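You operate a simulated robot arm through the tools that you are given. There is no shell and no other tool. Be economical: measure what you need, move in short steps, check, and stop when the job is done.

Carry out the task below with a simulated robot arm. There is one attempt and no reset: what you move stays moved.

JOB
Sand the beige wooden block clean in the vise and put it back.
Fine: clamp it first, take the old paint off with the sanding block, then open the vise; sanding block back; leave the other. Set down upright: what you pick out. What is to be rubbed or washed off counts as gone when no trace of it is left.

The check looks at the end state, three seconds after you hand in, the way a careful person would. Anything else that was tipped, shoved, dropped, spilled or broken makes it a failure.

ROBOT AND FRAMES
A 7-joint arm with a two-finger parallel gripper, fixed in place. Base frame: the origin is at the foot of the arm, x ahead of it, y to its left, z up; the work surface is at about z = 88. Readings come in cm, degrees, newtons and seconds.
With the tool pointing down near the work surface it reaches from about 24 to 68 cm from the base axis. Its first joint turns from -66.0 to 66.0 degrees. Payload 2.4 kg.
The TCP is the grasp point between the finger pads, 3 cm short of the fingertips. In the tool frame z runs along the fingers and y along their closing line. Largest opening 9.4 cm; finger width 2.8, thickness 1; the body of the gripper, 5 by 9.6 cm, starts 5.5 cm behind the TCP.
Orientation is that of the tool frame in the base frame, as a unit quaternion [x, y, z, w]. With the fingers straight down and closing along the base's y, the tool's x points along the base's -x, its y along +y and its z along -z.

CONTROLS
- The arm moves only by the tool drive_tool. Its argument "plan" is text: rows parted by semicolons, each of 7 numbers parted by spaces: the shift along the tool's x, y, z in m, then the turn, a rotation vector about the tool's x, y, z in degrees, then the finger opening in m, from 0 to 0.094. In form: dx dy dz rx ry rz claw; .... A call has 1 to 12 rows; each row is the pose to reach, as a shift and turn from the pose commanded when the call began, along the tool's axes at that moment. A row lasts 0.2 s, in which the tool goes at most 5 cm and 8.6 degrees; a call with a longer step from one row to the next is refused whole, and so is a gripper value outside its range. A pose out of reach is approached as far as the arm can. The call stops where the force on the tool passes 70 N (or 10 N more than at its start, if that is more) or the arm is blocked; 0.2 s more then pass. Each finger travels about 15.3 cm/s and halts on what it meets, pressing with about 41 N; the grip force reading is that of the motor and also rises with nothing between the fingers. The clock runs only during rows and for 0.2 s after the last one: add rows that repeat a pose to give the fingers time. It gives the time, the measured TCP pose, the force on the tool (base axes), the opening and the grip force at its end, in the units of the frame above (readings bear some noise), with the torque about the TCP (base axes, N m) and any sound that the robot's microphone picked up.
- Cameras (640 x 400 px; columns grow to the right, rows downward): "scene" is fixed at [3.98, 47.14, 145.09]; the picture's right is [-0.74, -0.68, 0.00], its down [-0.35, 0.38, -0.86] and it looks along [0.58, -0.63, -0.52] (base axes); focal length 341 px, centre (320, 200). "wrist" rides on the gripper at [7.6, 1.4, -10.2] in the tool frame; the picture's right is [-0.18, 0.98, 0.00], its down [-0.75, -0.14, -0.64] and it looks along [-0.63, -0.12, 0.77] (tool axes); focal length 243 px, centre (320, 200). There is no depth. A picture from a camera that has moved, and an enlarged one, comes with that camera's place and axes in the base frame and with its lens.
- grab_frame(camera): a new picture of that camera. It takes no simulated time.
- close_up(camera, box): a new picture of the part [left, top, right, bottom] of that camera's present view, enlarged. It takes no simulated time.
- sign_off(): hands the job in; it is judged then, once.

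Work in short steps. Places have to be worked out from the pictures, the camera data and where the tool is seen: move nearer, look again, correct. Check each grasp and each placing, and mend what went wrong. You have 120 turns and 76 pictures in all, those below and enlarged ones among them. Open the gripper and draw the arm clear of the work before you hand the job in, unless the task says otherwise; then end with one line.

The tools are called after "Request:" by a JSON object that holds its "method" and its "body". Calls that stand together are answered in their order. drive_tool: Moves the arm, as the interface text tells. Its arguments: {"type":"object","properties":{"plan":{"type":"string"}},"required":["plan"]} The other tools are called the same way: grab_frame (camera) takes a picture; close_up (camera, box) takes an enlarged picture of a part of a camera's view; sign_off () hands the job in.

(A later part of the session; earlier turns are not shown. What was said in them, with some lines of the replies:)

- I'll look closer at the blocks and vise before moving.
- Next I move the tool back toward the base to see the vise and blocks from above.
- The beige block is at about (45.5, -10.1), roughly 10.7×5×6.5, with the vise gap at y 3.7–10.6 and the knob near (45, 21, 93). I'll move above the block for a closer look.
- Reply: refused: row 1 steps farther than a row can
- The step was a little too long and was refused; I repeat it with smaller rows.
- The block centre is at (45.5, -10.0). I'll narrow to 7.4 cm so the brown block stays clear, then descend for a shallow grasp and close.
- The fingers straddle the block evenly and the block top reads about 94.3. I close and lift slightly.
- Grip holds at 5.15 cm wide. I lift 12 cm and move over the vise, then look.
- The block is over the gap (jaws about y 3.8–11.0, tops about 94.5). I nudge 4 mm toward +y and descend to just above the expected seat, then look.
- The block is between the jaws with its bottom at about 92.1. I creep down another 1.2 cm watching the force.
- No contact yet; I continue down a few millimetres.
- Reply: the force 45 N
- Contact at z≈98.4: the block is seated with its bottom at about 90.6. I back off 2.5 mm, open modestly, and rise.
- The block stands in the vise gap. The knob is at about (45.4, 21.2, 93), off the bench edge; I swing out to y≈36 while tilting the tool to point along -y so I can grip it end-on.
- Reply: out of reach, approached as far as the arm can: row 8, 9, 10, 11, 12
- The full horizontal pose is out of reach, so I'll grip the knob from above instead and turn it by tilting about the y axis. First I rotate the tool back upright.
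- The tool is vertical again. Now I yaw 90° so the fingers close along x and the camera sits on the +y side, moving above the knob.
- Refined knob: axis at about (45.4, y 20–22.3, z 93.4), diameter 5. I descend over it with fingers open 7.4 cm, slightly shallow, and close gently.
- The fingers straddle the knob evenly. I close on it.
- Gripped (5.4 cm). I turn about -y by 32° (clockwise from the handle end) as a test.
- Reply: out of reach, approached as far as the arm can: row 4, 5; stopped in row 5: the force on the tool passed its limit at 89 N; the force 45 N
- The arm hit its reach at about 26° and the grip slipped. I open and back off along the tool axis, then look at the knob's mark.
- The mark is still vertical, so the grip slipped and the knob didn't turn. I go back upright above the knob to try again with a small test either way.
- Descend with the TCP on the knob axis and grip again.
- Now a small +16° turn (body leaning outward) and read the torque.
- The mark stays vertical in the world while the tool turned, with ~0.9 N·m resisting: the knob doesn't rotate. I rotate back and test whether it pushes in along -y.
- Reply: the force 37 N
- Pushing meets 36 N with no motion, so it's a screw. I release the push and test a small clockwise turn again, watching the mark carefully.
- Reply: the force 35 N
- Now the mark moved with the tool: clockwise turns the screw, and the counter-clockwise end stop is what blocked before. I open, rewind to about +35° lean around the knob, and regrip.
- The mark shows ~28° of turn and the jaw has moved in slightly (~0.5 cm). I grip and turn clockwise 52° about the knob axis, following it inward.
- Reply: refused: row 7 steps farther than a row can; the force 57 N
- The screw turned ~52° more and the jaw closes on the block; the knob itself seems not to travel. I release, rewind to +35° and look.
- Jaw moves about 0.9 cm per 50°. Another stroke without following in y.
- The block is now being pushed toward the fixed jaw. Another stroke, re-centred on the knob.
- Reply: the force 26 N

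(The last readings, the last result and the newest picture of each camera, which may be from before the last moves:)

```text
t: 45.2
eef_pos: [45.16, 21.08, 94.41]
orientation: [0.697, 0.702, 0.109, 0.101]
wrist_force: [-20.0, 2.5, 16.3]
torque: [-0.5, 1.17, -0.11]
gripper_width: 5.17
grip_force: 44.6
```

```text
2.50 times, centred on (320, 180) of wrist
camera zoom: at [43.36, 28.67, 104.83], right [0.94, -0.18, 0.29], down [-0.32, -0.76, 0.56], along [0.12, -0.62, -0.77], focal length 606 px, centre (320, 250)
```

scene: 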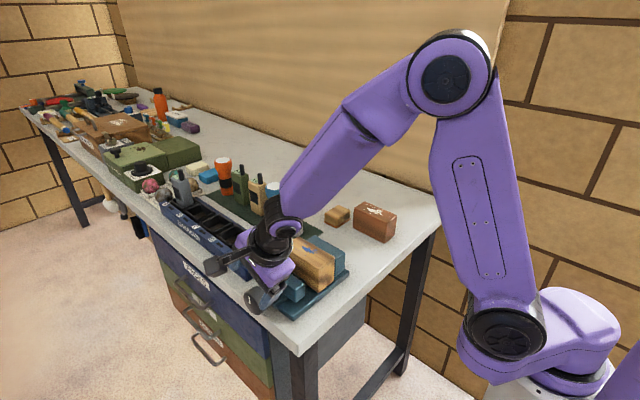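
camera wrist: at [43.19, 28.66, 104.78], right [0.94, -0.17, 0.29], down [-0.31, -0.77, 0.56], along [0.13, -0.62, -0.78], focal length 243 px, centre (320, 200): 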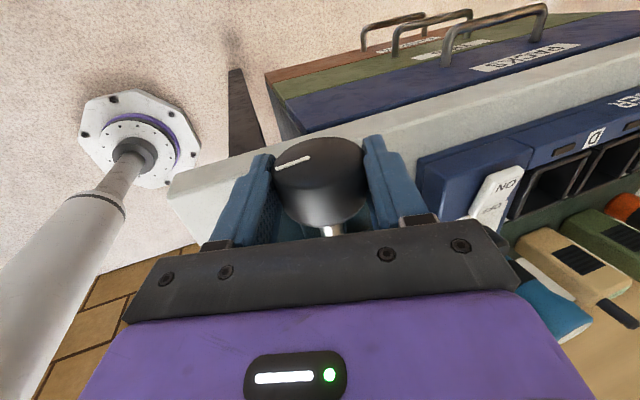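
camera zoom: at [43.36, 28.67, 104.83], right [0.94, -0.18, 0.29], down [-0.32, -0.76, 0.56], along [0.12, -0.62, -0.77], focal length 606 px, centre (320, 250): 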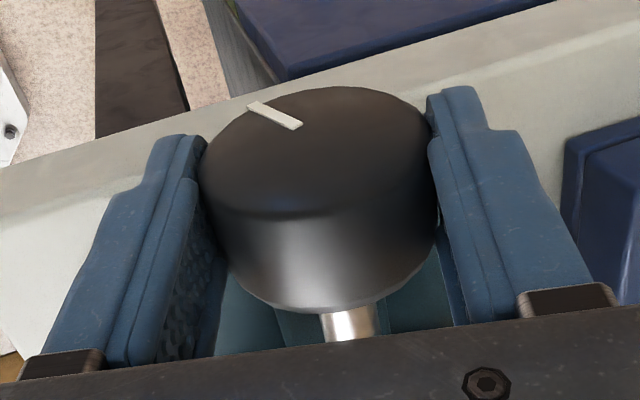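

Torque about y rose to 1.17 N·m: the vise is clamped. I open, back off along the tool axis and straighten up.

Request:
{"method": "drive_tool", "body": {"plan": "0 0 0 0 0 0 0.06; 0 0 0 0 0 0 0.08; 0 0 -0.03 0 0 0 0.08; 0 0 -0.06 0 0 0 0.08; 0 0 -0.09 0 0 0 0.08; 0 0.01 -0.12 8 0 0 0.08; 0 0.02 -0.13 16.5 0 0 0.08; 0 0.02 -0.13 17 0 0 0.08"}}

Request:
{"method": "close_up", "body": {"camera": "scene", "box": [220, 190, 400, 325]}}

```text
t: 47.0
eef_pos: [43.33, 20.81, 107.82]
orientation: [0.704, 0.71, 0.007, -0.004]
wrist_force: [0.2, -0.6, 1.0]
torque: [0.0, 0.0, -0.01]
gripper_width: 8.02
grip_force: 0.0
```

```text
2.96 times, centred on (310, 258) of scene
camera zoom: at [3.98, 47.14, 145.09], right [-0.74, -0.68, 0.0], down [-0.35, 0.38, -0.86], along [0.58, -0.63, -0.52], focal length 1010 px, centre (350, 30)
```

zoom: 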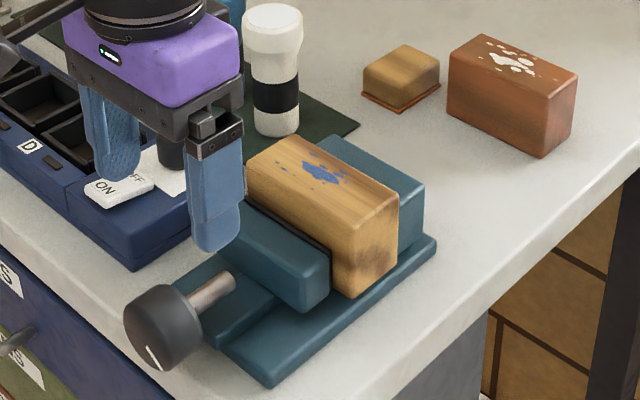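

The block is firmly between the jaws. Next I yaw back and move over toward the sanding block.

Request:
{"method": "drive_tool", "body": {"plan": "-0.02 0.005 -0.02 0 0 -8 0.09; -0.05 0.01 -0.04 0 0 -16 0.09; -0.08 0.02 -0.05 0 0 -24 0.09; -0.115 0.03 -0.05 0 0 -32 0.09; -0.15 0.04 -0.05 0 0 -40 0.09; -0.185 0.05 -0.05 0 0 -48 0.09; -0.22 0.06 -0.05 0 0 -56 0.09; -0.255 0.07 -0.05 0 0 -64 0.09; -0.29 0.08 -0.05 0 0 -72 0.09; -0.325 0.09 -0.05 0 0 -80 0.09; -0.355 0.09 -0.05 0 0 -88 0.09; -0.373 0.09 -0.05 0 0 -90 0.09"}}

Request:
{"method": "grab_frame", "body": {"camera": "wrist"}}

```text
t: 49.6
eef_pos: [52.5, -16.76, 112.1]
orientation: [-0.005, 1.0, 0.006, 0.002]
wrist_force: [-0.1, -0.2, 1.0]
torque: [0.01, -0.01, -0.04]
gripper_width: 9.01
grip_force: 0.1
```

```text
34 pictures are left
camera wrist: at [44.86, -15.46, 122.49], right [0.17, 0.98, 0.01], down [0.75, -0.14, 0.64], along [0.64, -0.1, -0.76], focal length 243 px, centre (320, 200)
```

wrist: 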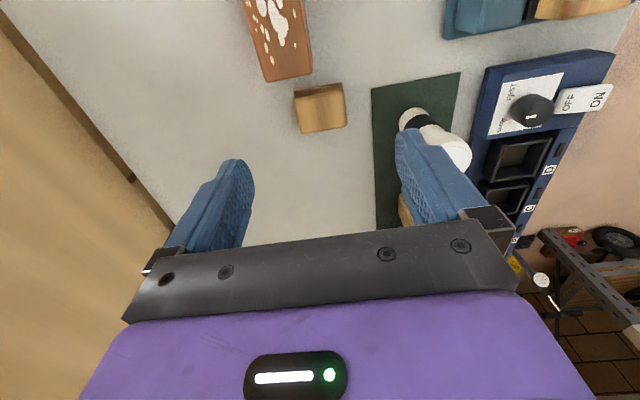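

Request:
{"method": "close_up", "body": {"camera": "wrist", "box": [240, 50, 400, 150]}}

Request:
{"method": "close_up", "body": {"camera": "scene", "box": [310, 190, 390, 240]}}

```text
4.00 times, centred on (320, 100) of wrist
camera zoom: at [44.86, -15.46, 122.49], right [0.17, 0.98, 0.01], down [0.75, -0.14, 0.64], along [0.64, -0.1, -0.76], focal length 970 px, centre (320, 600)
```

zoom: 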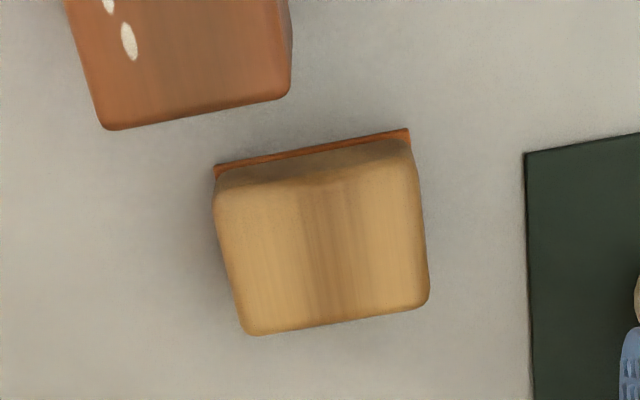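

```text
8.00 times, centred on (350, 215) of scene
camera zoom: at [3.98, 47.14, 145.09], right [-0.74, -0.68, 0.0], down [-0.35, 0.38, -0.86], along [0.58, -0.63, -0.52], focal length 2726 px, centre (80, 80)
```

zoom: 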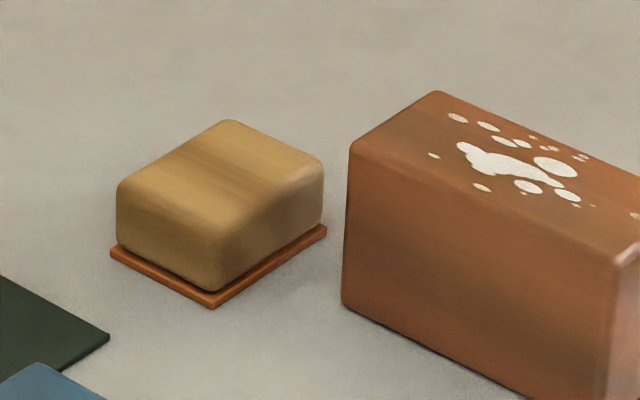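

The sanding block is centred at about (56.0, -16.7), base 5×6.4 cm, top z≈91.7, aligned with the axes. I move above it and descend to z≈93 with fingers open along y.

Request:
{"method": "drive_tool", "body": {"plan": "-0.02 0 0.03 0.7 0 0.5 0.09; -0.035 0.001 0.06 0.7 0 0.5 0.09; -0.035 0.001 0.10 0.7 0 0.5 0.09; -0.035 0.001 0.14 0.7 0 0.5 0.09; -0.035 0.001 0.17 0.7 0 0.5 0.09; -0.035 0.001 0.185 0.7 0 0.5 0.09; -0.035 0.001 0.193 0.7 0 0.5 0.09; -0.035 0.001 0.193 0.7 0 0.5 0.09"}}

Request:
{"method": "close_up", "body": {"camera": "scene", "box": [290, 160, 410, 250]}}

Request:
{"method": "grab_frame", "body": {"camera": "wrist"}}

```text
t: 51.4
eef_pos: [56.13, -15.85, 92.93]
orientation: [0.001, 1.0, -0.001, 0.003]
wrist_force: [-0.5, 1.0, 0.2]
torque: [0.0, 0.03, -0.02]
gripper_width: 9.02
grip_force: 0.1
```

```text
4.44 times, centred on (350, 205) of scene
camera zoom: at [3.98, 47.14, 145.09], right [-0.74, -0.68, 0.0], down [-0.35, 0.38, -0.86], along [0.58, -0.63, -0.52], focal length 1514 px, centre (187, 178)
```

zoom: 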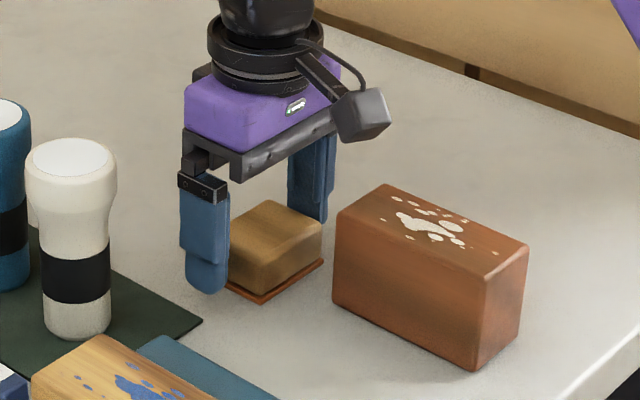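

```text
30 pictures are left
camera wrist: at [48.41, -14.4, 103.14], right [0.18, 0.98, 0.0], down [0.75, -0.14, 0.65], along [0.64, -0.12, -0.76], focal length 243 px, centre (320, 200)
```

wrist: 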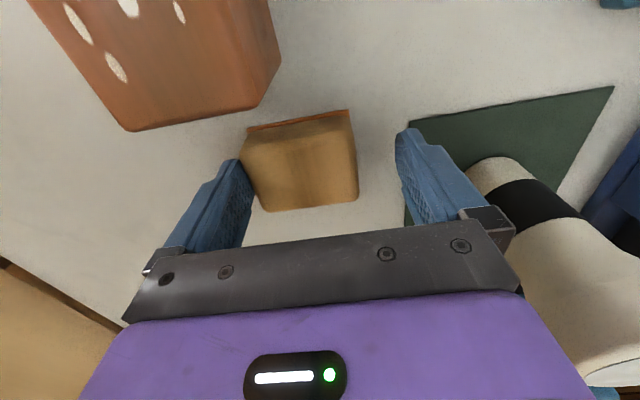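

The tool sits ~0.8 cm too far in +y; I shift it, then close on the sanding block.

Request:
{"method": "drive_tool", "body": {"plan": "0 -0.004 0 0 0 0 0.09; 0 -0.0085 0 0 0 0 0.09; 0 -0.0085 0 0 0 0 0.09; 0 -0.0085 0 0 0 0 0.075; 0 -0.0085 0 0 0 0 0.06; 0 -0.0085 0 0 0 0 0.045; 0 -0.0085 0 0 0 0 0.045"}}

Request:
{"method": "grab_frame", "body": {"camera": "wrist"}}

```text
t: 53.0
eef_pos: [56.15, -16.82, 92.9]
orientation: [0.0, 1.0, 0.0, 0.003]
wrist_force: [-0.4, -1.1, 1.5]
torque: [-0.08, 0.01, 0.0]
gripper_width: 6.49
grip_force: 40.6
```

```text
29 pictures are left
camera wrist: at [48.44, -15.31, 103.15], right [0.19, 0.98, 0.0], down [0.75, -0.14, 0.65], along [0.63, -0.12, -0.76], focal length 243 px, centre (320, 200)
```

wrist: 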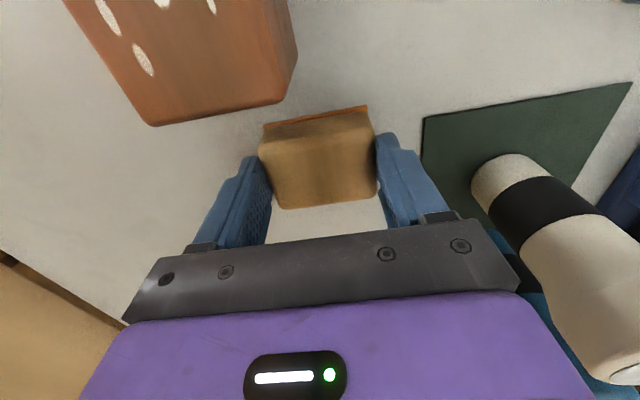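

Solid grasp (TCP 56.15, -16.82, 92.9; its bottom is 4.9 below TCP). I lift, retreat in x, and go over the clamped block.

Request:
{"method": "drive_tool", "body": {"plan": "0 0 -0.02 0 0 0 0.045; 0 0 -0.06 0 0 0 0.045; 0 0 -0.10 0 0 0 0.045; 0 0 -0.14 0 0 0 0.045; 0.04 0 -0.17 0 0 0 0.045; 0.08 0.01 -0.17 0 0 0 0.045; 0.116 0.03 -0.17 0 0 0 0.045; 0.116 0.075 -0.17 0 0 0 0.045; 0.116 0.12 -0.17 0 0 0 0.045; 0.116 0.165 -0.17 0 0 0 0.045; 0.116 0.21 -0.17 0 0 0 0.045; 0.116 0.232 -0.17 0 0 0 0.045"}}

Request:
{"method": "grab_frame", "body": {"camera": "wrist"}}

Request:
{"method": "close_up", "body": {"camera": "scene", "box": [220, 170, 420, 320]}}

```text
t: 55.6
eef_pos: [44.69, 6.17, 109.55]
orientation: [0.001, 1.0, -0.001, 0.002]
wrist_force: [-0.9, 0.0, -0.9]
torque: [0.0, 0.03, 0.0]
gripper_width: 6.49
grip_force: 41.0
```

```text
28 pictures are left
camera wrist: at [36.96, 7.66, 119.79], right [0.19, 0.98, 0.0], down [0.75, -0.14, 0.65], along [0.63, -0.12, -0.76], focal length 243 px, centre (320, 200)
```

wrist: 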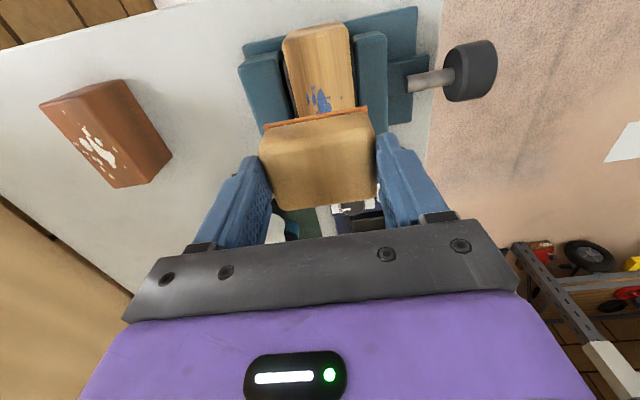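

```text
2.67 times, centred on (320, 245) of scene
camera zoom: at [3.98, 47.14, 145.09], right [-0.74, -0.68, 0.0], down [-0.35, 0.38, -0.86], along [0.58, -0.63, -0.52], focal length 909 px, centre (320, 80)
```

zoom: 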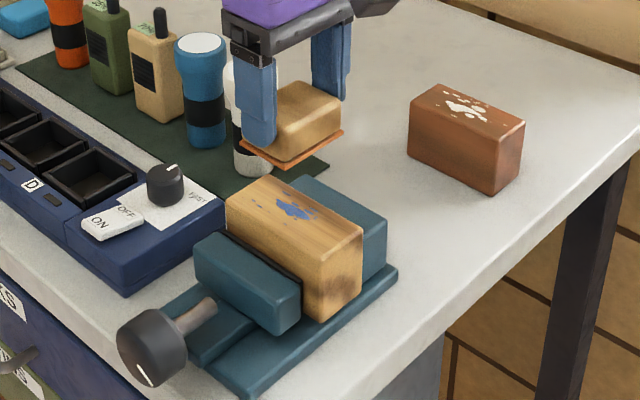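

The sanding block hangs level over the workpiece. I descend to just touch and look at the force.

Request:
{"method": "drive_tool", "body": {"plan": "0 0.002 0.03 0 0 0 0.045; 0 0.002 0.055 0 0 0 0.045; 0 0.002 0.066 0 0 0 0.045; 0 0.002 0.07 0 0 0 0.045; 0 0.002 0.072 0 0 0 0.045; 0 0.002 0.074 0 0 0 0.045"}}

```text
t: 57.0
eef_pos: [44.87, 6.49, 102.5]
orientation: [0.001, 1.0, 0.001, 0.006]
wrist_force: [-0.7, -3.2, 34.0]
torque: [-0.12, -0.03, 0.02]
gripper_width: 6.52
grip_force: 40.6
```

In contact with 34 N. I ease off 1 mm and rub back and forth ±3 cm along the block.

Request:
{"method": "drive_tool", "body": {"plan": "0.015 0 -0.001 0 0 0 0.045; 0.03 0 -0.001 0 0 0 0.045; 0.01 0 -0.001 0 0 0 0.045; -0.01 0 -0.001 0 0 0 0.045; -0.03 0 -0.001 0 0 0 0.045; -0.01 0 -0.001 0 0 0 0.045; 0.01 0 -0.001 0 0 0 0.045; 0.03 0 -0.001 0 0 0 0.045; 0.01 0 -0.001 0 0 0 0.045; -0.01 0 -0.001 0 0 0 0.045; -0.03 0 -0.001 0 0 0 0.045; 0 0 -0.001 0 0 0 0.045"}}

Request:
{"method": "drive_tool", "body": {"plan": "0.015 0.004 0 0 0 0 0.045; 0.03 0.004 0 0 0 0 0.045; 0.01 0.004 0 0 0 0 0.045; -0.01 0.004 0 0 0 0 0.045; -0.03 0.004 0 0 0 0 0.045; -0.01 -0.004 0 0 0 0 0.045; 0.01 -0.004 0 0 0 0 0.045; 0.03 -0.004 0 0 0 0 0.045; 0.01 -0.004 0 0 0 0 0.045; -0.01 -0.004 0 0 0 0 0.045; -0.03 -0.004 0 0 0 0 0.045; 0 0 0 0 0 0 0.045"}}

Request:
{"method": "drive_tool", "body": {"plan": "0 0 -0.03 0 0 0 0.045; -0.04 0 -0.06 0 0 0 0.045; -0.05 0 -0.10 0 0 0 0.045; -0.05 0 -0.10 0 0 0 0.045"}}

Request:
{"method": "close_up", "body": {"camera": "scene", "box": [250, 200, 370, 290]}}

Request:
{"method": "grab_frame", "body": {"camera": "wrist"}}

```text
t: 59.6
eef_pos: [44.65, 6.71, 102.66]
orientation: [0.0, 1.0, 0.0, 0.003]
wrist_force: [0.5, 0.0, -1.6]
torque: [0.0, -0.01, 0.0]
gripper_width: 6.48
grip_force: 40.9
```

```text
t: 62.2
eef_pos: [44.81, 6.5, 102.33]
orientation: [0.001, 1.0, -0.001, 0.003]
wrist_force: [0.3, 0.2, 0.3]
torque: [-0.02, -0.01, 0.02]
gripper_width: 6.51
grip_force: 40.9
```

```text
t: 63.2
eef_pos: [49.86, 6.38, 112.51]
orientation: [0.001, 1.0, 0.0, 0.002]
wrist_force: [-0.6, 0.1, -0.5]
torque: [-0.01, 0.01, 0.01]
gripper_width: 6.5
grip_force: 40.5
```

```text
4.44 times, centred on (310, 245) of scene
camera zoom: at [3.98, 47.14, 145.09], right [-0.74, -0.68, 0.0], down [-0.35, 0.38, -0.86], along [0.58, -0.63, -0.52], focal length 1514 px, centre (364, 0)
```

zoom: 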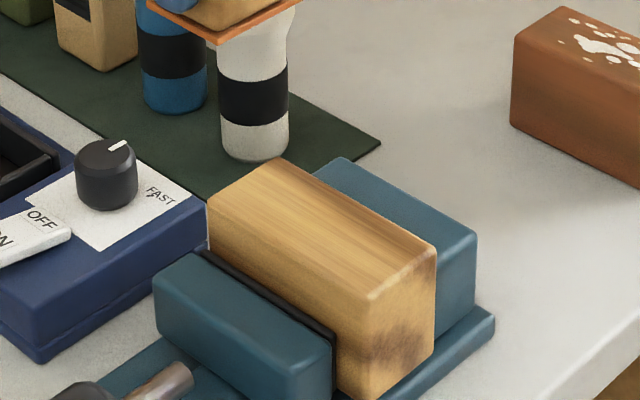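

```text
25 pictures are left
camera wrist: at [42.2, 7.96, 122.82], right [0.19, 0.98, 0.0], down [0.75, -0.14, 0.65], along [0.63, -0.12, -0.76], focal length 243 px, centre (320, 200)
```

wrist: 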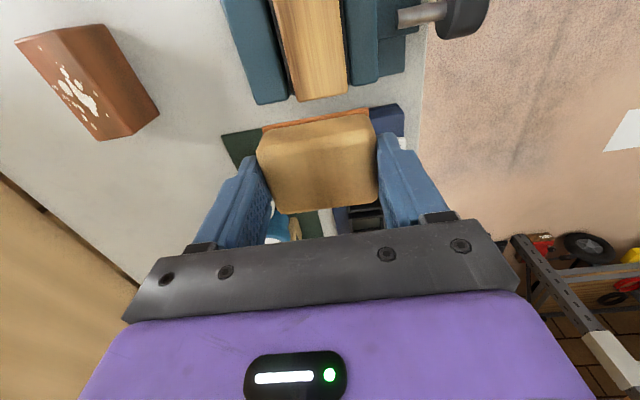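

Request:
{"method": "close_up", "body": {"camera": "wrist", "box": [230, 0, 390, 110]}}

Request:
{"method": "close_up", "body": {"camera": "scene", "box": [285, 225, 340, 285]}}

```text
3.64 times, centred on (310, 55) of wrist
camera zoom: at [42.2, 7.96, 122.82], right [0.19, 0.98, 0.0], down [0.75, -0.14, 0.65], along [0.63, -0.12, -0.76], focal length 882 px, centre (356, 727)
```

zoom: 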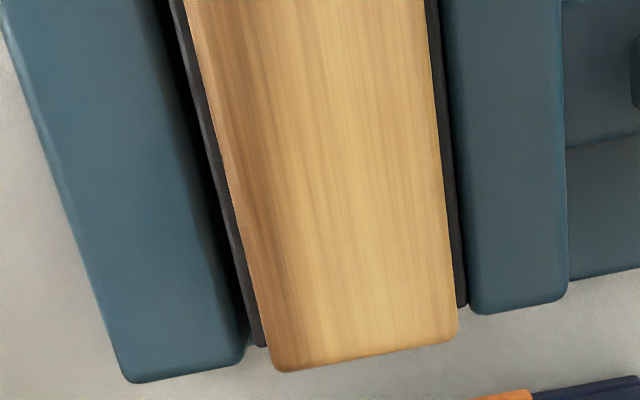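

```text
6.67 times, centred on (312, 255) of scene
camera zoom: at [3.98, 47.14, 145.09], right [-0.74, -0.68, 0.0], down [-0.35, 0.38, -0.86], along [0.58, -0.63, -0.52], focal length 2272 px, centre (370, -167)
```

zoom: 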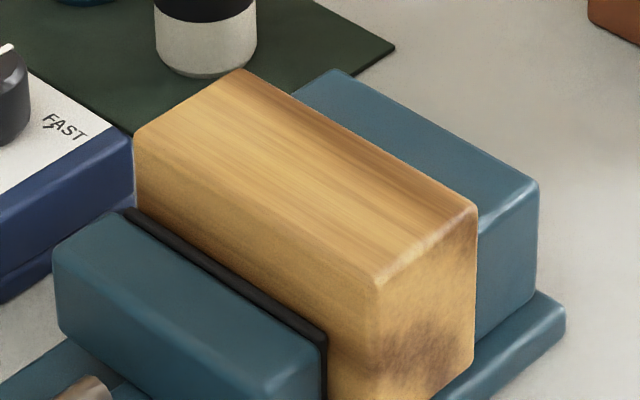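

The top is spotless. I return the sanding block: over to its old spot first at height, then down to just above the bench.

Request:
{"method": "drive_tool", "body": {"plan": "0 -0.045 0 0 0 0 0.045; 0 -0.09 0 0 0 0 0.045; 0 -0.135 0 0 0 0 0.045; 0 -0.18 0 0 0 0 0.045; 0 -0.22 0 0 0 0 0.045; -0.03 -0.232 0 0 0 0 0.045; -0.063 -0.232 0.02 0 0 0 0.045; -0.063 -0.232 0.065 0 0 0 0.045; -0.063 -0.232 0.11 0 0 0 0.045; -0.063 -0.232 0.15 0 0 0 0.045; -0.063 -0.232 0.18 0 0 0 0.045; -0.063 -0.232 0.185 0 0 0 0.045"}}

Request:
{"method": "close_up", "body": {"camera": "scene", "box": [290, 160, 410, 250]}}

```text
t: 65.8
eef_pos: [56.18, -16.81, 93.82]
orientation: [0.001, 1.0, 0.0, 0.003]
wrist_force: [0.8, 0.3, 0.1]
torque: [0.0, 0.05, 0.01]
gripper_width: 6.51
grip_force: 41.7
```

```text
4.44 times, centred on (350, 205) of scene
camera zoom: at [3.98, 47.14, 145.09], right [-0.74, -0.68, 0.0], down [-0.35, 0.38, -0.86], along [0.58, -0.63, -0.52], focal length 1514 px, centre (187, 178)
```

zoom: 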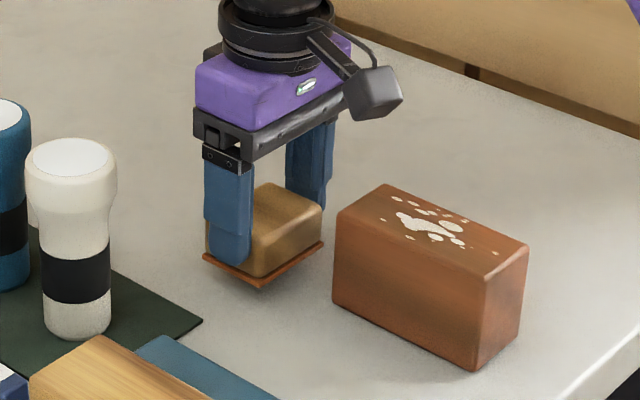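

About 0.9 cm above the bench at the right place. I lower to contact.

Request:
{"method": "drive_tool", "body": {"plan": "0 0 0.004 0 0 0 0.045; 0 0 0.007 0 0 0 0.045; 0 0 0.009 0 0 0 0.045; 0 0 0.0095 0 0 0 0.045"}}

```text
t: 66.8
eef_pos: [56.08, -16.76, 93.05]
orientation: [0.0, 1.0, 0.0, 0.002]
wrist_force: [-0.1, -1.1, -1.3]
torque: [0.0, 0.02, 0.03]
gripper_width: 6.5
grip_force: 40.9
```

Request:
{"method": "drive_tool", "body": {"plan": "0 0 0.001 0 0 0 0.045; 0 0 0.002 0 0 0 0.045"}}

```text
t: 67.4
eef_pos: [55.9, -16.8, 92.94]
orientation: [0.001, 1.0, 0.0, 0.003]
wrist_force: [-0.4, 1.2, -0.9]
torque: [0.01, 0.0, -0.04]
gripper_width: 6.5
grip_force: 40.9
```

No contact yet; a bit more.

Request:
{"method": "drive_tool", "body": {"plan": "0 0 0.001 0 0 0 0.045; 0 0 0.002 0 0 0 0.045"}}

```text
t: 68.0
eef_pos: [55.9, -16.69, 92.67]
orientation: [0.001, 1.0, 0.0, 0.003]
wrist_force: [0.0, -0.5, 0.0]
torque: [0.04, 0.01, 0.0]
gripper_width: 6.51
grip_force: 41.4
```

Request:
{"method": "drive_tool", "body": {"plan": "0 0 0.001 0 0 0 0.045; 0 0 0.002 0 0 0 0.045"}}

```text
t: 68.6
eef_pos: [55.99, -16.74, 92.5]
orientation: [0.0, 1.0, -0.001, 0.003]
wrist_force: [-0.7, -0.3, -0.9]
torque: [0.02, 0.02, 0.0]
gripper_width: 6.48
grip_force: 41.1
```

Request:
{"method": "close_up", "body": {"camera": "scene", "box": [310, 190, 390, 240]}}

```text
8.00 times, centred on (350, 215) of scene
camera zoom: at [3.98, 47.14, 145.09], right [-0.74, -0.68, 0.0], down [-0.35, 0.38, -0.86], along [0.58, -0.63, -0.52], focal length 2726 px, centre (80, 80)
```

zoom: 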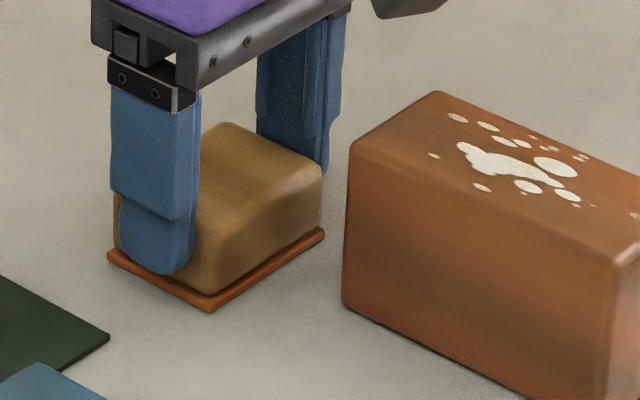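

The plate corner is within ~1 mm of its original place. I step down a last bit watching force.

Request:
{"method": "drive_tool", "body": {"plan": "0 0 0.001 0 0 0 0.045; 0 0 0.002 0 0 0 0.045; 0 0 0.003 0 0 0 0.045"}}

```text
t: 69.4
eef_pos: [56.07, -16.75, 92.38]
orientation: [0.002, 1.0, -0.001, 0.005]
wrist_force: [-8.0, 1.4, 33.7]
torque: [0.12, 0.5, 0.01]
gripper_width: 6.51
grip_force: 41.4
```

Contact. I back off 2 mm, release, and rise.

Request:
{"method": "drive_tool", "body": {"plan": "0 0 -0.002 0 0 0 0.045; 0 0 -0.002 0 0 0 0.068; 0 0 -0.002 0 0 0 0.082; 0 0 -0.002 0 0 0 0.085; 0 0 -0.03 0 0 0 0.085; 0 0 -0.07 0 0 0 0.085; 0.02 0 -0.11 0 0 0 0.085; 0.06 0.01 -0.13 0 0 0 0.085; 0.10 0.02 -0.15 0 0 0 0.085; 0.115 0.06 -0.15 0 0 0 0.085; 0.115 0.10 -0.15 0 0 0 0.085; 0.115 0.14 -0.15 0 0 0 0.085"}}

Request:
{"method": "close_up", "body": {"camera": "scene", "box": [310, 190, 390, 240]}}

```text
t: 72.0
eef_pos: [44.6, -2.84, 106.94]
orientation: [0.001, 1.0, 0.0, 0.002]
wrist_force: [-0.1, -0.1, -0.1]
torque: [0.01, 0.02, -0.01]
gripper_width: 8.49
grip_force: 0.1
```

```text
8.00 times, centred on (350, 215) of scene
camera zoom: at [3.98, 47.14, 145.09], right [-0.74, -0.68, 0.0], down [-0.35, 0.38, -0.86], along [0.58, -0.63, -0.52], focal length 2726 px, centre (80, 80)
```

zoom: 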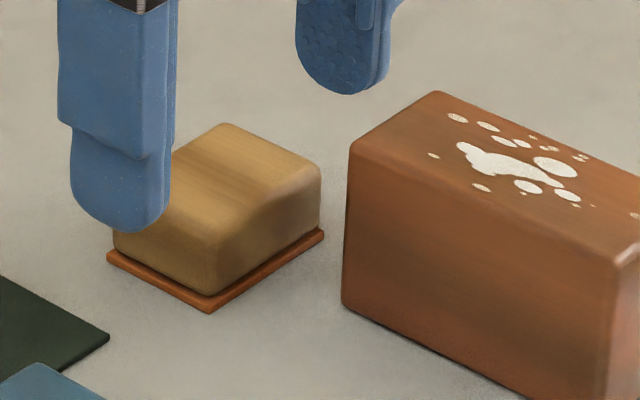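

Sanding block is back in place, upright. Now I yaw 90° and move above the knob to open the vise.

Request:
{"method": "drive_tool", "body": {"plan": "0 0.02 -0.01 0 0 8 0.085; 0 0.04 -0.02 0 0 16 0.085; 0 0.06 -0.02 0 0 24 0.085; 0 0.08 -0.02 0 0 32 0.085; 0 0.10 -0.02 0 0 40 0.085; 0 0.12 -0.02 0 0 48 0.085; 0 0.14 -0.02 0 0 56 0.085; 0 0.165 -0.02 0 0 64 0.08; 0 0.19 -0.02 0 0 72 0.076; 0 0.21 -0.02 0 0 80 0.076; -0.008 0.235 -0.02 0 0 88 0.076; -0.008 0.24 -0.02 0 0 90 0.076"}}

```text
t: 74.6
eef_pos: [45.24, 21.39, 109.14]
orientation: [0.708, 0.706, 0.002, 0.002]
wrist_force: [0.6, 0.0, 0.0]
torque: [0.01, 0.0, 0.04]
gripper_width: 7.59
grip_force: 0.1
```

I lean -17° and approach the knob along the tool axis, then grip.

Request:
{"method": "drive_tool", "body": {"plan": "0 -0.01 0.01 -8 0 0 0.076; -0.001 -0.02 0.03 -16 0 0 0.076; -0.002 -0.024 0.06 -17 0 0 0.076; -0.002 -0.016 0.09 -17 0 0 0.076; -0.002 -0.008 0.12 -17 0 0 0.076; -0.002 0 0.138 -17 0 0 0.076; -0.002 0 0.148 -17 0 0 0.076; -0.002 0 0.148 -17 0 0 0.06; -0.002 0 0.148 -17 0 0 0.045; -0.002 0 0.148 -17 0 0 0.035; -0.002 0 0.148 -17 0 0 0.035"}}

Request:
{"method": "close_up", "body": {"camera": "wrist", "box": [200, 100, 440, 260]}}

```text
t: 77.0
eef_pos: [45.13, 20.86, 94.32]
orientation: [0.699, 0.7, 0.103, 0.105]
wrist_force: [-22.2, 1.9, -3.0]
torque: [-0.17, 0.17, -0.33]
gripper_width: 5.18
grip_force: 44.6
```

```text
2.50 times, centred on (320, 180) of wrist
camera zoom: at [43.47, 28.67, 104.69], right [0.94, -0.18, 0.29], down [-0.32, -0.75, 0.57], along [0.11, -0.63, -0.77], focal length 606 px, centre (320, 250)
```

zoom: 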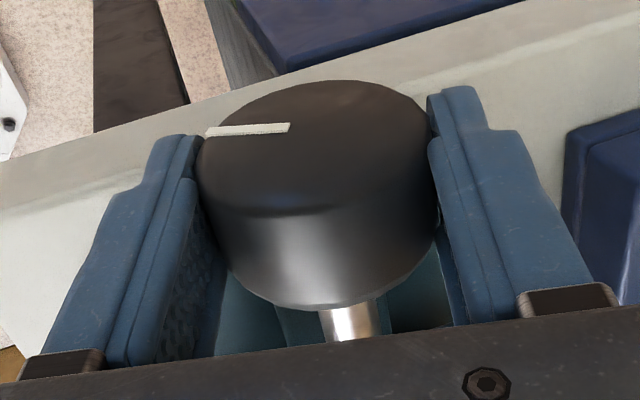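

Gripped. Now I turn counter-clockwise 52° to loosen.

Request:
{"method": "drive_tool", "body": {"plan": "0 0.001 0 8 0 0 0.035; 0 0.0022 0.0003 16 0 0 0.035; 0 0.0034 0.0007 24 0 0 0.035; 0 0.0043 0.0012 32 0 0 0.035; 0 0.0052 0.0019 40 0 0 0.035; 0 0.006 0.0027 48 0 0 0.035; 0 0.0063 0.0031 52 0 0 0.035; 0 0.0063 0.0031 52 0 0 0.035"}}

Request:
{"method": "close_up", "body": {"camera": "scene", "box": [200, 220, 360, 340]}}

```text
t: 78.8
eef_pos: [46.29, 21.02, 94.3]
orientation: [0.677, 0.674, -0.208, -0.21]
wrist_force: [25.7, -4.8, 10.6]
torque: [-0.67, -0.3, 0.8]
gripper_width: 5.12
grip_force: 44.7
```

```text
3.33 times, centred on (280, 280) of scene
camera zoom: at [4.04, 47.13, 145.1], right [-0.74, -0.68, 0.0], down [-0.35, 0.38, -0.86], along [0.58, -0.63, -0.52], focal length 1136 px, centre (453, -67)
```

zoom: 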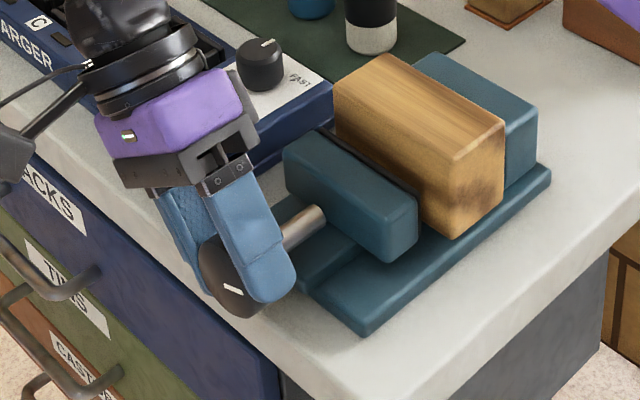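

The jaw has backed off and the block stands free. I rewind for another opening stroke to open the vise fully, as it was.

Request:
{"method": "drive_tool", "body": {"plan": "0 -0.002 -0.001 0 0 0 0.06; 0 -0.004 -0.002 0 0 0 0.074; 0 -0.0045 -0.001 -8 0 0 0.074; 0 -0.005 -0.001 -16 0 0 0.074; 0 -0.006 -0.0005 -24 0 0 0.074; 0 -0.007 0 -32 0 0 0.074; 0 -0.008 0.001 -40 0 0 0.074; 0 -0.009 0.002 -48 0 0 0.074; 0 -0.0095 0.003 -52 0 0 0.074; 0 -0.0095 0.003 -52 0 0 0.06; 0 -0.0095 0.003 -52 0 0 0.045; 0 -0.0095 0.003 -52 0 0 0.035"}}

Request:
{"method": "drive_tool", "body": {"plan": "0 0 0 0 0 0 0.035; 0 0.001 0 8 0 0 0.035; 0 0.0022 0.0003 16 0 0 0.035; 0 0.0034 0.0007 24 0 0 0.035; 0 0.0043 0.0012 32 0 0 0.035; 0 0.0052 0.0019 40 0 0 0.035; 0 0.006 0.0027 48 0 0 0.035; 0 0.0063 0.0031 52 0 0 0.035; 0 0.0063 0.0031 52 0 0 0.035"}}

Request:
{"method": "close_up", "body": {"camera": "scene", "box": [200, 220, 360, 340]}}

```text
t: 81.4
eef_pos: [45.07, 20.99, 94.55]
orientation: [0.699, 0.699, 0.109, 0.107]
wrist_force: [1.2, 0.1, 3.6]
torque: [0.7, 0.0, 0.05]
gripper_width: 5.1
grip_force: 45.3
```

```text
t: 83.4
eef_pos: [46.34, 21.14, 94.37]
orientation: [0.678, 0.675, -0.203, -0.207]
wrist_force: [42.0, 0.1, 6.1]
torque: [0.08, -0.44, 0.55]
gripper_width: 5.07
grip_force: 44.6
```

```text
3.33 times, centred on (280, 280) of scene
camera zoom: at [4.09, 47.14, 145.09], right [-0.74, -0.68, 0.0], down [-0.35, 0.38, -0.86], along [0.58, -0.63, -0.52], focal length 1136 px, centre (453, -67)
```

zoom: 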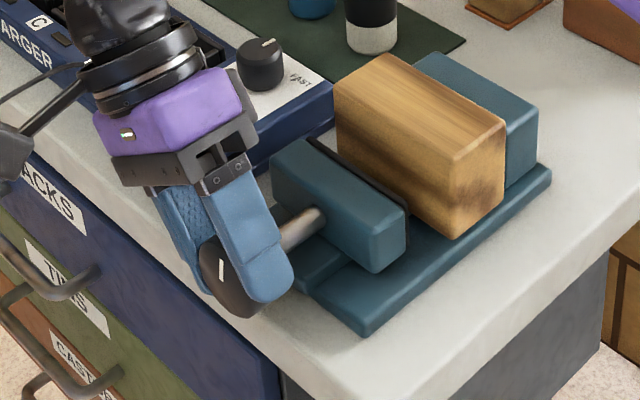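

Vise is fully open again (mark back near vertical). I release, back off along the tool axis, and straighten.

Request:
{"method": "drive_tool", "body": {"plan": "0 -0.002 0 0 0 0 0.06; 0 -0.003 0 0 0 0 0.078; 0 -0.003 -0.03 0 0 0 0.078; 0 -0.003 -0.06 0 0 0 0.078; 0 -0.003 -0.10 0 0 0 0.078; 0 -0.02 -0.13 -8 0 0 0.08; 0 -0.04 -0.15 -16 0 0 0.08; 0 -0.06 -0.16 -24 0 0 0.08; 0 -0.08 -0.17 -33 0 0 0.08; 0 -0.08 -0.17 -34 0 0 0.08"}}

```text
refused: row 9 steps farther than a row can; nothing moved
```

Request:
{"method": "drive_tool", "body": {"plan": "0 -0.002 0 0 0 0 0.06; 0 -0.003 0 0 0 0 0.078; 0 -0.003 -0.03 0 0 0 0.078; 0 -0.003 -0.06 0 0 0 0.078; 0 -0.003 -0.10 0 0 0 0.078; 0 -0.02 -0.13 -8 0 0 0.08; 0 -0.04 -0.15 -16 0 0 0.08; 0 -0.06 -0.16 -24 0 0 0.08; 0 -0.08 -0.17 -32 0 0 0.08; 0 -0.08 -0.17 -34 0 0 0.08"}}

```text
t: 85.6
eef_pos: [48.86, 20.85, 113.05]
orientation: [0.708, 0.706, -0.004, -0.003]
wrist_force: [-0.1, -1.0, -0.9]
torque: [-0.01, 0.02, 0.02]
gripper_width: 7.99
grip_force: 0.2
```

Now yaw back and position above the block in the vise.

Request:
{"method": "drive_tool", "body": {"plan": "-0.012 -0.004 0 -0.5 0 -8 0.08; -0.025 -0.008 0 -0.5 0 -16 0.08; -0.037 -0.012 0 -0.5 0 -24 0.08; -0.05 -0.016 0 -0.5 0 -32 0.08; -0.062 -0.02 0 -0.5 0 -40 0.08; -0.075 -0.024 0 -0.5 0 -48 0.08; -0.087 -0.028 0 -0.5 0 -56 0.08; -0.10 -0.032 0 -0.5 0 -64 0.08; -0.112 -0.036 0 -0.5 0 -72 0.08; -0.125 -0.04 0 -0.5 0 -80 0.08; -0.14 -0.043 0 -0.5 0 -88 0.08; -0.145 -0.043 0 -0.5 0 -90 0.08"}}

Request:
{"method": "grab_frame", "body": {"camera": "wrist"}}

```text
t: 88.2
eef_pos: [44.67, 6.39, 112.89]
orientation: [0.0, 1.0, 0.003, -0.004]
wrist_force: [0.2, -0.5, -0.2]
torque: [0.02, 0.0, -0.03]
gripper_width: 7.98
grip_force: 0.0
```

```text
16 pictures are left
camera wrist: at [36.98, 7.86, 123.35], right [0.18, 0.98, 0.0], down [0.76, -0.14, 0.64], along [0.63, -0.11, -0.77], focal length 243 px, centre (320, 200)
```

wrist: 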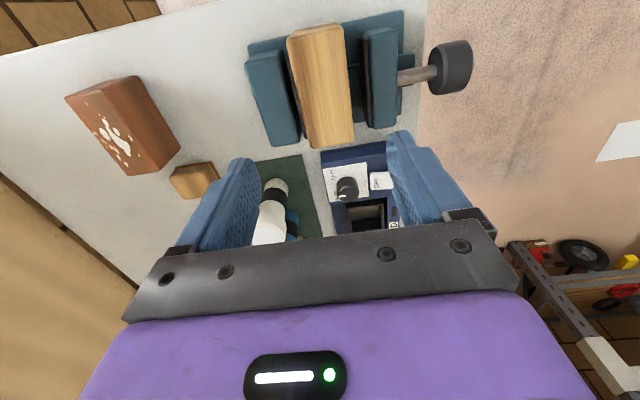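

The block stands at about (44.7, 6.95). I descend to the same shallow grasp height and close.

Request:
{"method": "drive_tool", "body": {"plan": "0 0.005 0.04 0.4 -0.4 0 0.076; 0 0.005 0.08 0.4 -0.4 0 0.076; 0 0.005 0.115 0.4 -0.4 0 0.076; 0 0.005 0.135 0.4 -0.4 0 0.076; 0 0.005 0.143 0.4 -0.4 0 0.076; 0 0.005 0.143 0.4 -0.4 0 0.076"}}

Request:
{"method": "grab_frame", "body": {"camera": "wrist"}}

```text
t: 89.6
eef_pos: [44.55, 7.38, 98.89]
orientation: [0.001, 1.0, -0.001, 0.001]
wrist_force: [-0.7, 0.6, 0.1]
torque: [0.0, -0.01, 0.0]
gripper_width: 7.59
grip_force: 0.1
```

```text
15 pictures are left
camera wrist: at [36.79, 8.86, 109.3], right [0.19, 0.98, 0.0], down [0.75, -0.14, 0.64], along [0.63, -0.12, -0.77], focal length 243 px, centre (320, 200)
```

wrist: 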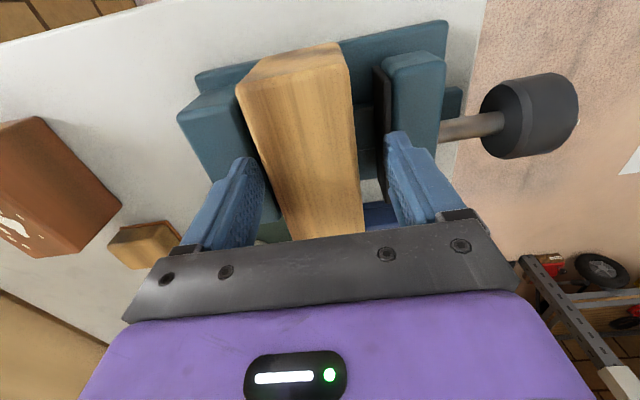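

Slightly off in y; I shift -4 mm, lower 3 mm and close.

Request:
{"method": "drive_tool", "body": {"plan": "0 -0.004 0.003 0 0 0 0.076; 0 -0.004 0.003 0 0 0 0.076; 0 -0.004 0.003 0 0 0 0.06; 0 -0.004 0.003 0 0 0 0.045; 0 -0.004 0.003 0 0 0 0.03; 0 -0.004 0.003 0 0 0 0.03"}}

```text
t: 91.0
eef_pos: [44.41, 6.98, 98.72]
orientation: [0.001, 1.0, -0.001, 0.0]
wrist_force: [1.0, 2.5, -0.6]
torque: [0.07, -0.02, 0.02]
gripper_width: 5.14
grip_force: 41.7
```

Held at 5.14 cm. I lift straight up out of the vise and carry it back over its original spot.

Request:
{"method": "drive_tool", "body": {"plan": "0 0 -0.02 0 0 0 0.03; 0 0 -0.05 0 0 0 0.03; 0 0 -0.09 0 0 0 0.03; 0 0 -0.11 0 0 0 0.03; 0 -0.04 -0.11 0 0 0 0.03; -0.005 -0.08 -0.11 0 0 0 0.03; -0.0095 -0.12 -0.11 0 0 0 0.03; -0.0095 -0.15 -0.11 0 0 0 0.03; -0.0095 -0.17 -0.11 0 0 0 0.03; -0.0095 -0.17 -0.11 0 0 0 0.03"}}

Request:
{"method": "grab_frame", "body": {"camera": "wrist"}}

Request:
{"method": "close_up", "body": {"camera": "scene", "box": [270, 160, 430, 280]}}

```text
t: 93.2
eef_pos: [45.42, -10.26, 109.33]
orientation: [0.001, 1.0, -0.001, 0.001]
wrist_force: [0.2, -0.6, -2.5]
torque: [0.0, -0.01, -0.03]
gripper_width: 5.15
grip_force: 41.8
```

```text
14 pictures are left
camera wrist: at [37.77, -8.67, 119.69], right [0.19, 0.98, 0.0], down [0.75, -0.14, 0.64], along [0.63, -0.12, -0.77], focal length 243 px, centre (320, 200)
```

wrist: 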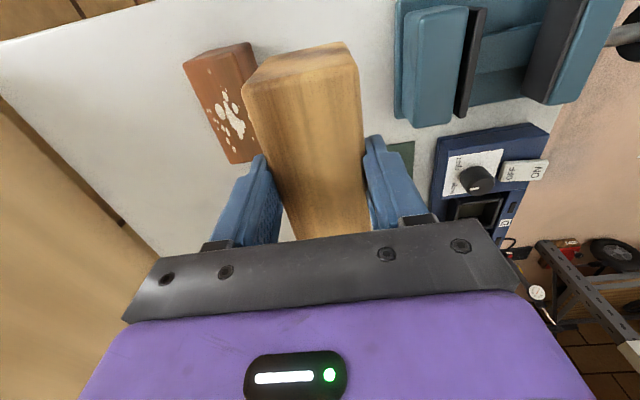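

```text
3.33 times, centred on (350, 220) of scene
camera zoom: at [3.99, 47.14, 145.09], right [-0.74, -0.68, 0.0], down [-0.35, 0.38, -0.86], along [0.58, -0.63, -0.52], focal length 1136 px, centre (220, 133)
```

zoom: 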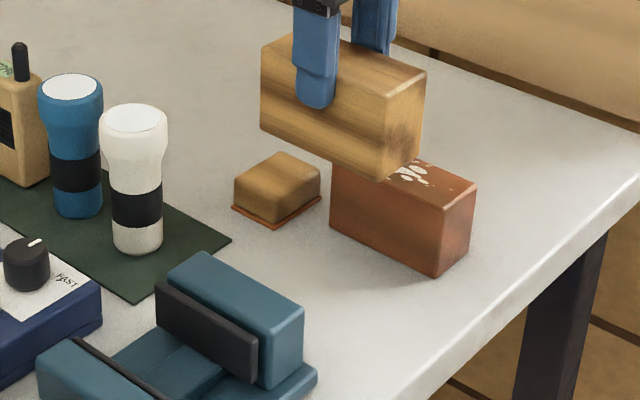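

Now I lower to just above the bench.

Request:
{"method": "drive_tool", "body": {"plan": "0 0.001 0.04 0 0 0 0.03; 0 0.001 0.08 0 0 0 0.03; 0 0.001 0.11 0 0 0 0.03; 0 0.001 0.125 0 0 0 0.03; 0 0.001 0.13 0 0 0 0.03; 0 0.001 0.132 0 0 0 0.03"}}

Request:
{"method": "drive_tool", "body": {"plan": "0 0 0.001 0 0 0 0.03; 0 0 0.002 0 0 0 0.03"}}

```text
t: 94.6
eef_pos: [45.38, -10.15, 96.25]
orientation: [0.001, 1.0, 0.0, 0.0]
wrist_force: [0.1, -0.3, -2.3]
torque: [0.01, 0.02, 0.02]
gripper_width: 5.12
grip_force: 41.0
```

```text
t: 95.2
eef_pos: [45.42, -10.11, 96.0]
orientation: [0.001, 1.0, -0.001, 0.001]
wrist_force: [0.2, 0.4, -2.4]
torque: [-0.03, 0.02, -0.03]
gripper_width: 5.14
grip_force: 40.5
```

Still free; I keep stepping down to contact.

Request:
{"method": "drive_tool", "body": {"plan": "0 0 0.001 0 0 0 0.03; 0 0 0.002 0 0 0 0.03; 0 0 0.0025 0 0 0 0.03"}}

```text
t: 96.0
eef_pos: [45.33, -10.19, 95.82]
orientation: [0.0, 1.0, 0.0, 0.0]
wrist_force: [-0.4, -0.4, -3.3]
torque: [0.04, 0.01, -0.02]
gripper_width: 5.15
grip_force: 41.0
```

Request:
{"method": "drive_tool", "body": {"plan": "0 0 0.001 0 0 0 0.03; 0 0 0.002 0 0 0 0.03"}}

```text
t: 96.6
eef_pos: [45.4, -9.92, 95.47]
orientation: [0.001, 1.0, 0.0, 0.0]
wrist_force: [-1.3, -0.1, 0.2]
torque: [0.09, -0.12, 0.0]
gripper_width: 5.14
grip_force: 41.2
```

Weight has transferred to the bench. I release and rise, moving to where the camera can see the block's -y side.

Request:
{"method": "drive_tool", "body": {"plan": "0 0 0 0 0 0 0.045; 0 0 0 0 0 0 0.065; 0 0 0 0 0 0 0.074; 0 0 -0.03 0 0 0 0.074; 0 0 -0.07 0 0 0 0.074; 0 0 -0.11 0 0 0 0.08; 0.02 -0.04 -0.13 0 0 0 0.08; 0.03 -0.08 -0.13 0 0 0 0.08; 0.03 -0.12 -0.13 0 0 0 0.08; 0.03 -0.12 -0.13 0 0 0 0.08"}}

Request:
{"method": "grab_frame", "body": {"camera": "wrist"}}

Request:
{"method": "grab_frame", "body": {"camera": "scene"}}

```text
t: 98.8
eef_pos: [42.37, -22.23, 108.4]
orientation: [0.001, 1.0, 0.0, 0.0]
wrist_force: [0.3, 0.0, -0.5]
torque: [0.02, 0.03, 0.0]
gripper_width: 8.01
grip_force: 0.1
```

```text
12 pictures are left
camera wrist: at [34.68, -20.77, 118.86], right [0.19, 0.98, 0.0], down [0.75, -0.14, 0.64], along [0.63, -0.12, -0.77], focal length 243 px, centre (320, 200)
```

wrist: 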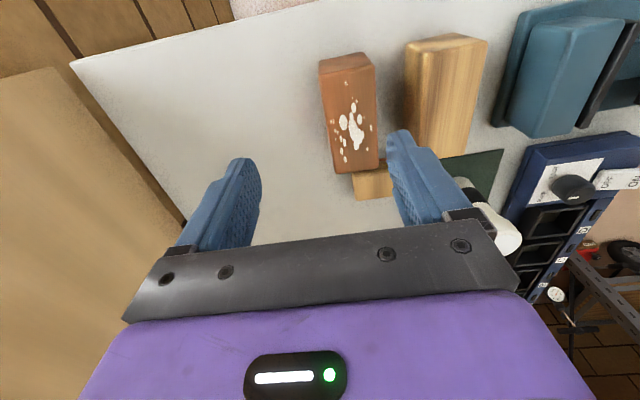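

```text
11 pictures are left
```

scene: 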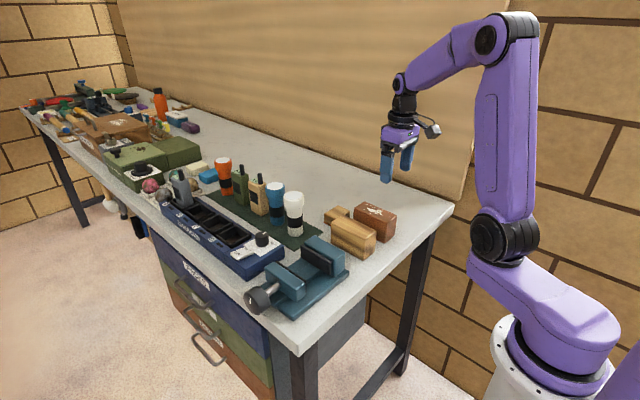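

Request:
{"method": "close_up", "body": {"camera": "wrist", "box": [370, 20, 510, 180]}}

Request:
{"method": "close_up", "body": {"camera": "scene", "box": [230, 180, 430, 330]}}

```text
2.50 times, centred on (440, 100) of wrist
camera zoom: at [34.68, -20.77, 118.86], right [0.19, 0.98, 0.0], down [0.75, -0.14, 0.64], along [0.63, -0.12, -0.77], focal length 606 px, centre (20, 450)
```

zoom: 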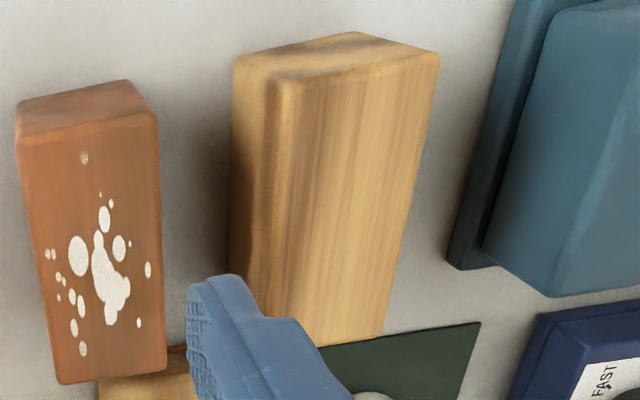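

```text
2.67 times, centred on (330, 255) of scene
camera zoom: at [3.98, 47.14, 145.09], right [-0.74, -0.68, 0.0], down [-0.35, 0.38, -0.86], along [0.58, -0.63, -0.52], focal length 909 px, centre (293, 53)
```

zoom: 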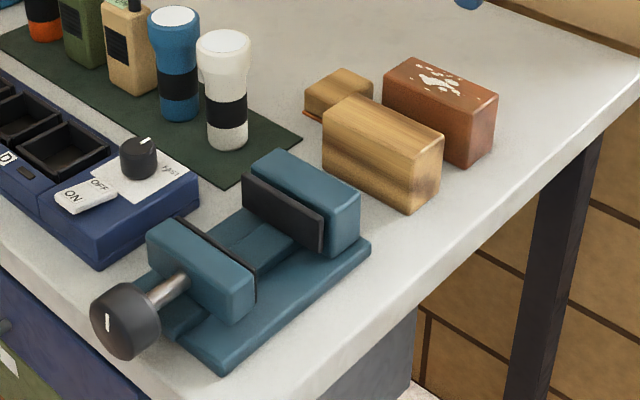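

Everything matches the starting picture: the beige block is clean and back on its spot, the vise is open, the sanding block is returned, the brown block is untouched, and the arm is clear. I hand in.

Request:
{"method": "sign_off", "body": {}}

```text
The job is handed in.
```

The beige block is sanded clean and back upright in its original place; the vise is open again, the sanding block is back where it was, and I did not touch the other block.
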